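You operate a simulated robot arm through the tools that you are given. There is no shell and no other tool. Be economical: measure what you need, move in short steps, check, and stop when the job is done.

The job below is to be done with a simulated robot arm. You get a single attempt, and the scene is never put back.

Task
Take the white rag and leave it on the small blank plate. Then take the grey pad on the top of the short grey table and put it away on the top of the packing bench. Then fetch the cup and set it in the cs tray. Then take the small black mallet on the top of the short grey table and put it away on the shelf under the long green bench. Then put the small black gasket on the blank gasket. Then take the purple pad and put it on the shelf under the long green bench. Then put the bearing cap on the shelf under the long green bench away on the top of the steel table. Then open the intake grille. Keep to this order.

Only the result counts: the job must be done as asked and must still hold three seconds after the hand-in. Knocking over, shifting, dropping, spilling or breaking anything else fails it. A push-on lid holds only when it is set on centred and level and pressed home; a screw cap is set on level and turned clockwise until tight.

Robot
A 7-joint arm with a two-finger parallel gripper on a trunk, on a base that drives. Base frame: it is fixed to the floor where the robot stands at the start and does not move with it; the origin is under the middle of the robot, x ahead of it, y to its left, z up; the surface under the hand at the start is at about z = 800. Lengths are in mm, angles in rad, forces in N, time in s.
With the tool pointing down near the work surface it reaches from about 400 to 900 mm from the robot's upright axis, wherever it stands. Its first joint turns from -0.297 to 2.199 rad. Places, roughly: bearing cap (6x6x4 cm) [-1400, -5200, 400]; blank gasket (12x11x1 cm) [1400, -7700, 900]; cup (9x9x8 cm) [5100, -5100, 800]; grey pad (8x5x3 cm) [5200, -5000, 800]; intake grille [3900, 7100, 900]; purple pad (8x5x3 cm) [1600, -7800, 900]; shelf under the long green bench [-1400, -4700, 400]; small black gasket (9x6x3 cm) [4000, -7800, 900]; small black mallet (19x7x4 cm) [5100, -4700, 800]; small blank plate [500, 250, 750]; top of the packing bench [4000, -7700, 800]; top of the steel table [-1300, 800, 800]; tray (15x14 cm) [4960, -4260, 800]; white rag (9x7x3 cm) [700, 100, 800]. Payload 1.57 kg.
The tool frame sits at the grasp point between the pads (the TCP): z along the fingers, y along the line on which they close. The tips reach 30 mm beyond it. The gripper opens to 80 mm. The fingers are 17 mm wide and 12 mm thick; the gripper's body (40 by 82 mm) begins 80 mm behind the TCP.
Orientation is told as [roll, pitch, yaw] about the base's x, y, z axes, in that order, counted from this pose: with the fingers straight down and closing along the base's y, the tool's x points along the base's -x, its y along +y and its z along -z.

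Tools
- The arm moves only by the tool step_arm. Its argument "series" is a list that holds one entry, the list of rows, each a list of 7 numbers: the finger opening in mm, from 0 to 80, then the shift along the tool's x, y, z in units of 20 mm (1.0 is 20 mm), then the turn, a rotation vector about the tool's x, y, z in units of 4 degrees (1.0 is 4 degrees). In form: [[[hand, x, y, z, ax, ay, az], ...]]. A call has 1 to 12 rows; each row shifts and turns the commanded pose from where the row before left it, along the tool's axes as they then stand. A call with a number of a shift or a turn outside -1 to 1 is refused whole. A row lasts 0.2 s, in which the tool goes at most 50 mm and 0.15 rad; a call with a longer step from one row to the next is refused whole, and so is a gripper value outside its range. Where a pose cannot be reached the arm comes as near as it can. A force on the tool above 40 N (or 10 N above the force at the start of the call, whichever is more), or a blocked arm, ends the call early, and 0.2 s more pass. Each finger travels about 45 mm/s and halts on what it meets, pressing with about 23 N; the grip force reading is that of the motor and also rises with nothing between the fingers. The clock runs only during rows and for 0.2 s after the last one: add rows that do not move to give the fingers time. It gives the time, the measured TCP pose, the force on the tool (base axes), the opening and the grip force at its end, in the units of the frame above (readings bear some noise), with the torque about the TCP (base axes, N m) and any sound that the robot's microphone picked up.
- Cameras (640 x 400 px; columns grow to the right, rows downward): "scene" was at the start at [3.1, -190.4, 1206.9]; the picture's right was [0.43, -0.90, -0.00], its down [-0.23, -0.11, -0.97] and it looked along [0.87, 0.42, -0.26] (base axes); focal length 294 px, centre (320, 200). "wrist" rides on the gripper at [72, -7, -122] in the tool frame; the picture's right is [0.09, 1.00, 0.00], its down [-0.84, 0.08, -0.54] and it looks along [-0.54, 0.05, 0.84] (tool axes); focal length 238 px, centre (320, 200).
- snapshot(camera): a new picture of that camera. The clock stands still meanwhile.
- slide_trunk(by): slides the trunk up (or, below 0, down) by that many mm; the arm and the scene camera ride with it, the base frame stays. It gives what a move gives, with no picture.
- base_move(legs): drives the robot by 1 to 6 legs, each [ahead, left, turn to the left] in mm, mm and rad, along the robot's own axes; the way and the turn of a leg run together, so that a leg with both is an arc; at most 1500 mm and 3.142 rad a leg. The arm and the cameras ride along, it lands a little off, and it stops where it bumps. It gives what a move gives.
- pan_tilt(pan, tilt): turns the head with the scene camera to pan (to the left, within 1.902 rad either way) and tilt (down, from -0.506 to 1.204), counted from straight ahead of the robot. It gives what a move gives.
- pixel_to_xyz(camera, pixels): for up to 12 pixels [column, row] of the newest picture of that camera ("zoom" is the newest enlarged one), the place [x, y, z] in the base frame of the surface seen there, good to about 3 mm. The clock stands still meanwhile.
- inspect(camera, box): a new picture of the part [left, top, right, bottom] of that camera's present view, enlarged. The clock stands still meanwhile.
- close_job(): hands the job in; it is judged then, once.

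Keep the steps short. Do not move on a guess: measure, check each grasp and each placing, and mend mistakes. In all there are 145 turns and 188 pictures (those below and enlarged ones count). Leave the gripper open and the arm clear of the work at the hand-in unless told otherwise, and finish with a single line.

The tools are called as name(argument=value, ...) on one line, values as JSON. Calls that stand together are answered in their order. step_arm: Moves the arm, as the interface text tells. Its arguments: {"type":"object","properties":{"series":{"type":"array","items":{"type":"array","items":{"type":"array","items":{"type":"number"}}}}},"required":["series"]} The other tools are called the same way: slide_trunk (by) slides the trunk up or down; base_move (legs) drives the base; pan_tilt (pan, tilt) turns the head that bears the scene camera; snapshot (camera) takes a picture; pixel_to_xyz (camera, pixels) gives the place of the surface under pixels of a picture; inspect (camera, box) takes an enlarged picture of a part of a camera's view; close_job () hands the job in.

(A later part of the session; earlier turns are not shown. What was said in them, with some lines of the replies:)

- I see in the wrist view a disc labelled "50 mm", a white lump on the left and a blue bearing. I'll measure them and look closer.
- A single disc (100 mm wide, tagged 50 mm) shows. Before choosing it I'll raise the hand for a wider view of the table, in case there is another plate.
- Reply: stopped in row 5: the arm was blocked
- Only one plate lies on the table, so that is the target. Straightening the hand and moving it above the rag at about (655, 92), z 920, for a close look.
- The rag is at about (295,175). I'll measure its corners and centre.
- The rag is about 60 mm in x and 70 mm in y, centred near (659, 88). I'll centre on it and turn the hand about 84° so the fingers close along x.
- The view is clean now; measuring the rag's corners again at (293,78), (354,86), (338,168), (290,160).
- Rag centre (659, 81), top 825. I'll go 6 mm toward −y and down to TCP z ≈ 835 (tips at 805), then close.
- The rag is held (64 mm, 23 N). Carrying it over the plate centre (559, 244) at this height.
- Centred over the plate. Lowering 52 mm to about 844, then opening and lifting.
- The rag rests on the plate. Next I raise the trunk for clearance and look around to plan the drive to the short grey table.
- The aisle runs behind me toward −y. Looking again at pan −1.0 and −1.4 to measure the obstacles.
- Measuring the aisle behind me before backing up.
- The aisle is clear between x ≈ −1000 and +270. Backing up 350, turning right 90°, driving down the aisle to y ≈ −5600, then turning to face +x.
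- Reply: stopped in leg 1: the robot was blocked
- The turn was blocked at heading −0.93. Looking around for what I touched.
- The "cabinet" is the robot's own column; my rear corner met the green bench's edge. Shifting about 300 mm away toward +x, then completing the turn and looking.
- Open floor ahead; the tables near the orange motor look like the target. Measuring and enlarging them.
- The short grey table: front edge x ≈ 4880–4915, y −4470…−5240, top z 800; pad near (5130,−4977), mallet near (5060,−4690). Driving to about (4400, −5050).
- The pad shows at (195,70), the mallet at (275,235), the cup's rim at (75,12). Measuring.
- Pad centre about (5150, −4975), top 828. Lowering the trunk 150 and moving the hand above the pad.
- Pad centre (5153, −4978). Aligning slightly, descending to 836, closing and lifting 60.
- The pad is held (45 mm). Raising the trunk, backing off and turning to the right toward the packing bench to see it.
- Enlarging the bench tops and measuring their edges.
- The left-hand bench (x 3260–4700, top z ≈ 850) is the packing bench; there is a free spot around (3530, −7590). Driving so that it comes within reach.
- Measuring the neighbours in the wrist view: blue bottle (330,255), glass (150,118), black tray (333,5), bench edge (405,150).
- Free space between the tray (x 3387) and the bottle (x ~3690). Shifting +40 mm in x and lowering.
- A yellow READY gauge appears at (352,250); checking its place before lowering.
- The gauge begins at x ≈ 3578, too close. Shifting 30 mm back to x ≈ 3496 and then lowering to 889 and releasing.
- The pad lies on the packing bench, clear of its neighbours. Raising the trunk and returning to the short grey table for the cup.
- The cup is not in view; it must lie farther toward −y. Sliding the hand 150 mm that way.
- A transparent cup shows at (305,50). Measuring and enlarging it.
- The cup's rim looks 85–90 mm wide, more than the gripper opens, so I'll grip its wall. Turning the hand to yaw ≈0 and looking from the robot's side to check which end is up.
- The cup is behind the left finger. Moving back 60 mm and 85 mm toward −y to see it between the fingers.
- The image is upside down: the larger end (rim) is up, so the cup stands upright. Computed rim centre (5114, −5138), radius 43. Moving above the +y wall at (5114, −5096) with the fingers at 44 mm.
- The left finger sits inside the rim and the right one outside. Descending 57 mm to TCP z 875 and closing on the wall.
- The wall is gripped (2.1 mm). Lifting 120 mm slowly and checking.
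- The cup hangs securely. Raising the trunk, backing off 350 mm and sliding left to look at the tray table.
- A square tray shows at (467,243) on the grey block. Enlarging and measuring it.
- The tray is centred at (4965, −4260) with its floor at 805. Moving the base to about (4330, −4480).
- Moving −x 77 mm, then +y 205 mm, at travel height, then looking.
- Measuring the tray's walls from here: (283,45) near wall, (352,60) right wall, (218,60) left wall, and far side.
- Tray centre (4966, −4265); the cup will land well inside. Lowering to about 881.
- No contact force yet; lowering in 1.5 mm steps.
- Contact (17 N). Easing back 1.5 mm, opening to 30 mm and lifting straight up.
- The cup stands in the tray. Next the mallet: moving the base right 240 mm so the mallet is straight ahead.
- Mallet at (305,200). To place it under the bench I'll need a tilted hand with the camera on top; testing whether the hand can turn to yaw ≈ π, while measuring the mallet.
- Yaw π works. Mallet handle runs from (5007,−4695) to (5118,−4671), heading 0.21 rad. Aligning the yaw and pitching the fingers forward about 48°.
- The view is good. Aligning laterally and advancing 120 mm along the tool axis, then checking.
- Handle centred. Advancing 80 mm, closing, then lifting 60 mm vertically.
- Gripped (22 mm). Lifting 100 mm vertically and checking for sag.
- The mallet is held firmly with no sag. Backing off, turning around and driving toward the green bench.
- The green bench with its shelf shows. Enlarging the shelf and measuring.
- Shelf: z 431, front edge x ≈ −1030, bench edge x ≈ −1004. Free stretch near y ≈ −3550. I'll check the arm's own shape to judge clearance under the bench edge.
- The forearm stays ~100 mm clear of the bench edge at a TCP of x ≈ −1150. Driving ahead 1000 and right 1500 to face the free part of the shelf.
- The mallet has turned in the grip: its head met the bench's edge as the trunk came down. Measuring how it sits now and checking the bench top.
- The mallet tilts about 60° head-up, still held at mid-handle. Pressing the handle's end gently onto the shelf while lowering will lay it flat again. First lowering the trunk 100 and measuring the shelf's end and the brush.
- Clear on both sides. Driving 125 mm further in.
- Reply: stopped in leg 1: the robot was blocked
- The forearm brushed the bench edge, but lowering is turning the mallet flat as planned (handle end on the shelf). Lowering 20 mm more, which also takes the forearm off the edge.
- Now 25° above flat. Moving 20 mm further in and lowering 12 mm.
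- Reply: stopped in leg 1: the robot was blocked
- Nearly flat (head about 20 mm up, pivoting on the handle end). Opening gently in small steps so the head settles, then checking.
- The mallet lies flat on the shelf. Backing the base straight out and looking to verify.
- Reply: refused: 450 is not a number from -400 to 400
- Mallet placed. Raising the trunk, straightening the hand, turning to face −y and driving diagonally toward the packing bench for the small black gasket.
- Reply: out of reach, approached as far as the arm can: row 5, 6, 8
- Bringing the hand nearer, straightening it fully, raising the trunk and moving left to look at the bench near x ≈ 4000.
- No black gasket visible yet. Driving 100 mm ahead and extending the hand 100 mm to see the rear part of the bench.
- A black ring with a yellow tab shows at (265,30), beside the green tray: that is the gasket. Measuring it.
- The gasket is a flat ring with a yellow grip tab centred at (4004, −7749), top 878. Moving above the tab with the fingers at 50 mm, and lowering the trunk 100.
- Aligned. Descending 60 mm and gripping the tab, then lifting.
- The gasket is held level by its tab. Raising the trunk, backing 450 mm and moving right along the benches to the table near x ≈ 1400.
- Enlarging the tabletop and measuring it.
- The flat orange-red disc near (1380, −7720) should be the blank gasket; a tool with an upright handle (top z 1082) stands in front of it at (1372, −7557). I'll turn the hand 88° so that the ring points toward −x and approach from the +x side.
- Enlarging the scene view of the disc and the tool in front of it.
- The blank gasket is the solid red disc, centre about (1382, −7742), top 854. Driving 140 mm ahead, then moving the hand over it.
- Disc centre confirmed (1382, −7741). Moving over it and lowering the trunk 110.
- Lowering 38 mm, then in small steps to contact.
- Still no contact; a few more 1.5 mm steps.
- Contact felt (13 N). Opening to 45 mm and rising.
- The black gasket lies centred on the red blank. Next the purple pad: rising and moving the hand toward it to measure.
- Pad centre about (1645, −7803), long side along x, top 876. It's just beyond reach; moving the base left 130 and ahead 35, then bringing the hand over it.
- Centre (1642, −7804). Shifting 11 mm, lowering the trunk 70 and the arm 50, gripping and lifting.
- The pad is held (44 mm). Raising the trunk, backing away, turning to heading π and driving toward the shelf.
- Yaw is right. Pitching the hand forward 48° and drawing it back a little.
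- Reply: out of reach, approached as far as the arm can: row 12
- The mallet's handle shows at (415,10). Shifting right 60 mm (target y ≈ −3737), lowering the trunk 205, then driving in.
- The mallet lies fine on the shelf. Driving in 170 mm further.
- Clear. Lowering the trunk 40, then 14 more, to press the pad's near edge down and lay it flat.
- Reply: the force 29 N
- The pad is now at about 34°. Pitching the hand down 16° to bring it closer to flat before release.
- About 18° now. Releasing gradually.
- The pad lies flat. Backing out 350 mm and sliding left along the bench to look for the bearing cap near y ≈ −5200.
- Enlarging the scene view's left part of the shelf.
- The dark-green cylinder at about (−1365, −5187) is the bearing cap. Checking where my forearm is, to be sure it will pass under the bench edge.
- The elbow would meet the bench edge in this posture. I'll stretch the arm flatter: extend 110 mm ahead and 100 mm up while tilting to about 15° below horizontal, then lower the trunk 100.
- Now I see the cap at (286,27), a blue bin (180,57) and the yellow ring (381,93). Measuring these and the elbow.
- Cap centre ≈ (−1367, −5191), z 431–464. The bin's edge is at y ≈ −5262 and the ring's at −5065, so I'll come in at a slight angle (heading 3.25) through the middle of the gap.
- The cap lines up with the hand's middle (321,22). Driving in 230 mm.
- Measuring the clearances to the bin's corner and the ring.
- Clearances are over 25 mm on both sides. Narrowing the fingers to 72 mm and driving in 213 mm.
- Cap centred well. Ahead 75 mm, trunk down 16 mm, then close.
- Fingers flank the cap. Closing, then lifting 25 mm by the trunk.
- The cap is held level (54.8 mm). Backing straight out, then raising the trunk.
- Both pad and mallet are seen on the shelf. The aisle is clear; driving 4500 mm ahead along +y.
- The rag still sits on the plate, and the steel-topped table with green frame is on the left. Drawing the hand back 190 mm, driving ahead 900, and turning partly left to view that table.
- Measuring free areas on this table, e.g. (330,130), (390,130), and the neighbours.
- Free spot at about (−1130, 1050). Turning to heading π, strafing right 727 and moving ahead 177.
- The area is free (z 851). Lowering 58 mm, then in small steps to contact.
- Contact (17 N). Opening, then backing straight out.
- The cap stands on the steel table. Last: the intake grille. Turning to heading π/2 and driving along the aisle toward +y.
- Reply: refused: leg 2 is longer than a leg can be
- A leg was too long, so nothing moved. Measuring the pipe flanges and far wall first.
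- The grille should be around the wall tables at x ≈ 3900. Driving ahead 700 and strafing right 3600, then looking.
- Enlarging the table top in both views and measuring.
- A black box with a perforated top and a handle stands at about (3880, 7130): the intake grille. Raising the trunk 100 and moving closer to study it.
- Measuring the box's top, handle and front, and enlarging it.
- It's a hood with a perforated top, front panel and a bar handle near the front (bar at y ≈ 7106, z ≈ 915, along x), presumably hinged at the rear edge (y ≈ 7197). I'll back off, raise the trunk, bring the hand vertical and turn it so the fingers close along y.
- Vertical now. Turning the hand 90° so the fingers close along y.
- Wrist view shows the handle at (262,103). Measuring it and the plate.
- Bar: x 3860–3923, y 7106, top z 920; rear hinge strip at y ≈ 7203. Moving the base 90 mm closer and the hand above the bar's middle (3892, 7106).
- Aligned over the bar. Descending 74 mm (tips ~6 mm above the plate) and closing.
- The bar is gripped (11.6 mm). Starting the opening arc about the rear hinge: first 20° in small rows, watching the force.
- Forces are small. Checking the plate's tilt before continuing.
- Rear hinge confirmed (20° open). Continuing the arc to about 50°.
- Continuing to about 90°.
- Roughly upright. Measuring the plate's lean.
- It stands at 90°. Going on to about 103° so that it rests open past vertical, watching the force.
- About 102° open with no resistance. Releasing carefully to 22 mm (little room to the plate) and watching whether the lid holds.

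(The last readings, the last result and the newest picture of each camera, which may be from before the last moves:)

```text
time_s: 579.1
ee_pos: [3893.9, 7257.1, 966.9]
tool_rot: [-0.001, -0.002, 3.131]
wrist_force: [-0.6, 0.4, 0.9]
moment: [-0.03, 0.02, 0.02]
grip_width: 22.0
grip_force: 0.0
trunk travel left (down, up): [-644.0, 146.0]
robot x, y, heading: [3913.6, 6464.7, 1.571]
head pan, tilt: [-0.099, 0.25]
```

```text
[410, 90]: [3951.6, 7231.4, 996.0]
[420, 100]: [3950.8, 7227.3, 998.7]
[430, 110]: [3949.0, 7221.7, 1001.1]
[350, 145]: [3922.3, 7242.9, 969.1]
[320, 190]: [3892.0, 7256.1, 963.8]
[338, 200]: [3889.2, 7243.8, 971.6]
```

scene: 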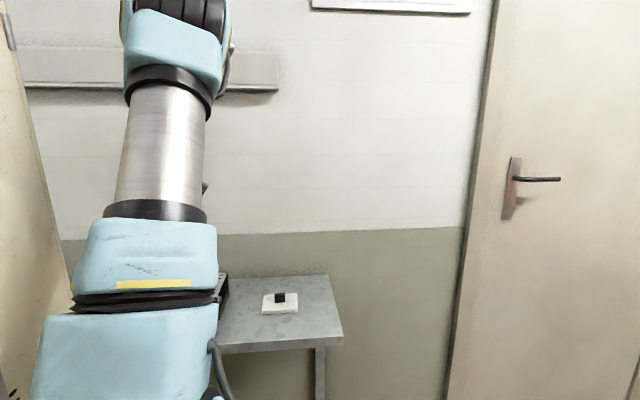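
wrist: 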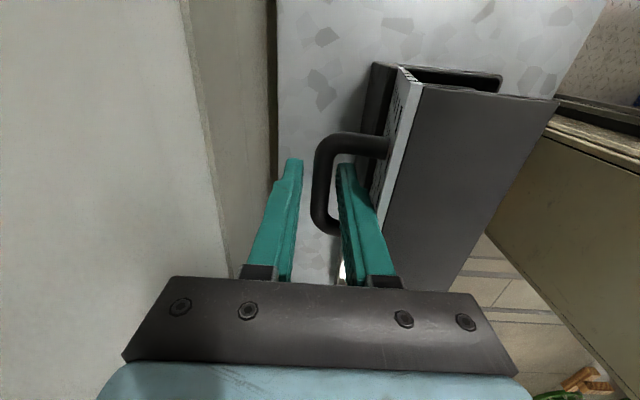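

The lid holds. Rising straight up with a 3 mm shift away from the plate.

step_arm(series=[[[22, 0, -0.15, 0, 0, 0, 0], [22, 0, 0, -0.5, 0, 0, 0], [22, 0, 0, -0.8, 0, 0, 0], [22, 0, 0, -1, 0, 0, 0], [22, 0, 0, -1, 0, 0, 0]]])

slide_trunk(by=130)

base_move(legs=[[-450, 0, 0]])

snapshot(camera="wrist")

pan_tilt(pan=0.2, tilt=0.4)

snapshot(camera="scene")

```text
time_s: 580.3
ee_pos: [3892.4, 7260.5, 1030.9]
tool_rot: [0.0, 0.001, 3.131]
wrist_force: [-1.1, 0.3, -0.6]
moment: [-0.01, -0.01, 0.03]
grip_width: 21.9
grip_force: 0.1
trunk travel left (down, up): [-644.0, 146.0]
robot x, y, heading: [3912.0, 6464.9, 1.569]
head pan, tilt: [-0.099, 0.25]
```

```text
time_s: 581.9
ee_pos: [3892.0, 7258.8, 1161.0]
tool_rot: [-0.001, 0.0, 3.13]
wrist_force: [-0.1, 0.3, 0.2]
moment: [0.0, -0.02, 0.01]
grip_width: 21.9
grip_force: 0.1
trunk travel left (down, up): [-774.0, 16.0]
robot x, y, heading: [3912.1, 6466.4, 1.569]
head pan, tilt: [-0.099, 0.25]
```

```text
time_s: 584.6
ee_pos: [3895.8, 6802.3, 1160.4]
tool_rot: [-0.001, 0.001, 3.127]
wrist_force: [0.1, -0.7, 1.1]
moment: [-0.01, 0.01, 0.02]
grip_width: 21.8
grip_force: 0.1
trunk travel left (down, up): [-774.0, 16.0]
robot x, y, heading: [3907.5, 6012.4, 1.567]
head pan, tilt: [-0.099, 0.25]
```

```text
47 pictures are left
```

wrist: 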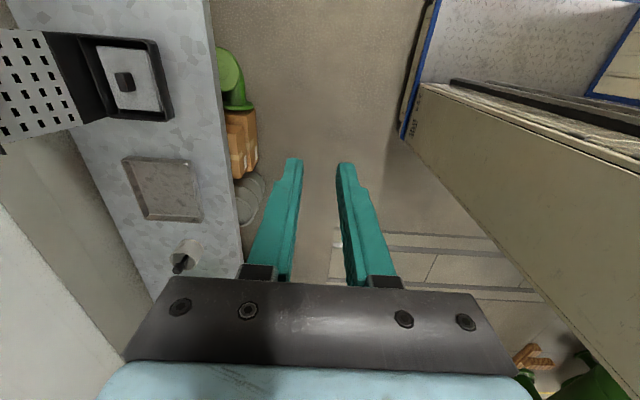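

```text
time_s: 585.5
ee_pos: [3896.8, 6803.7, 1160.0]
tool_rot: [-0.002, 0.0, 3.126]
wrist_force: [0.6, -0.7, 0.3]
moment: [-0.01, -0.02, 0.0]
grip_width: 22.2
grip_force: 0.1
trunk travel left (down, up): [-774.0, 16.0]
robot x, y, heading: [3912.5, 6008.1, 1.565]
head pan, tilt: [0.201, 0.4]
```

```text
46 pictures are left
```

scene: 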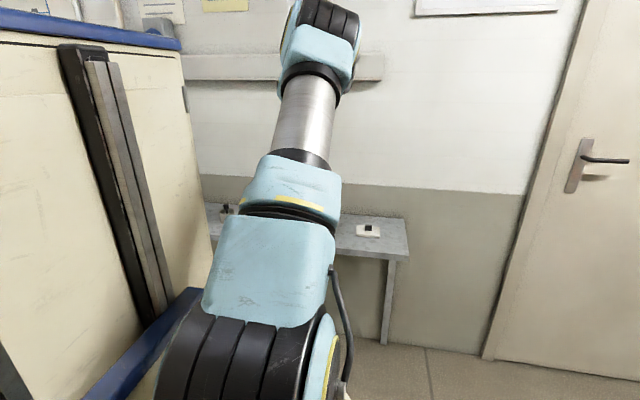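

The grille is open with the filter exposed. Checking its lean to be sure it is stable.

pixel_to_xyz(camera="wrist", pixels=[[70, 80], [45, 40], [20, 60], [10, 130], [90, 90]])

step_arm(series=[[[80, 0, 0, 0, 0, 0, 0], [80, 0, 0, 0, 0, 0, 0], [80, 0, 0, 0, 0, 0, 0], [80, 0, 0, 0, 0, 0, 0]]])

snapshot(camera="wrist")

```text
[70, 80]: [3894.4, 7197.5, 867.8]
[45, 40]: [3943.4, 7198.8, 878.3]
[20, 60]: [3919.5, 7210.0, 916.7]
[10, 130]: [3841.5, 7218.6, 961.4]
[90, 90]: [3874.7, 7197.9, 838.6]
```

```text
time_s: 586.5
ee_pos: [3896.1, 6803.7, 1162.0]
tool_rot: [0.0, -0.001, 3.127]
wrist_force: [0.6, -0.4, 0.5]
moment: [-0.01, 0.01, 0.02]
grip_width: 79.8
grip_force: 0.0
trunk travel left (down, up): [-774.0, 16.0]
robot x, y, heading: [3907.7, 6009.5, 1.559]
head pan, tilt: [0.201, 0.4]
```

```text
45 pictures are left
```

wrist: 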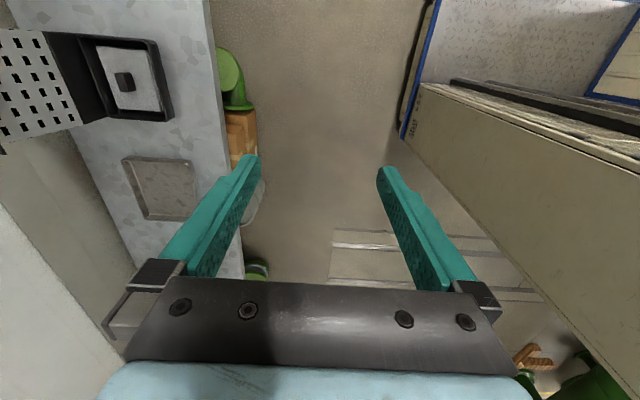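

The grille stays open at about 102°, the hand is open and clear, and all eight items are done, so I'm handing in.

close_job()

```text
The job is handed in.
```

All eight steps were carried out in the order you gave and the job is handed in; along the way the mallet and then the forearm touched the green bench's front edge, and nothing looked disturbed in the later pictures.
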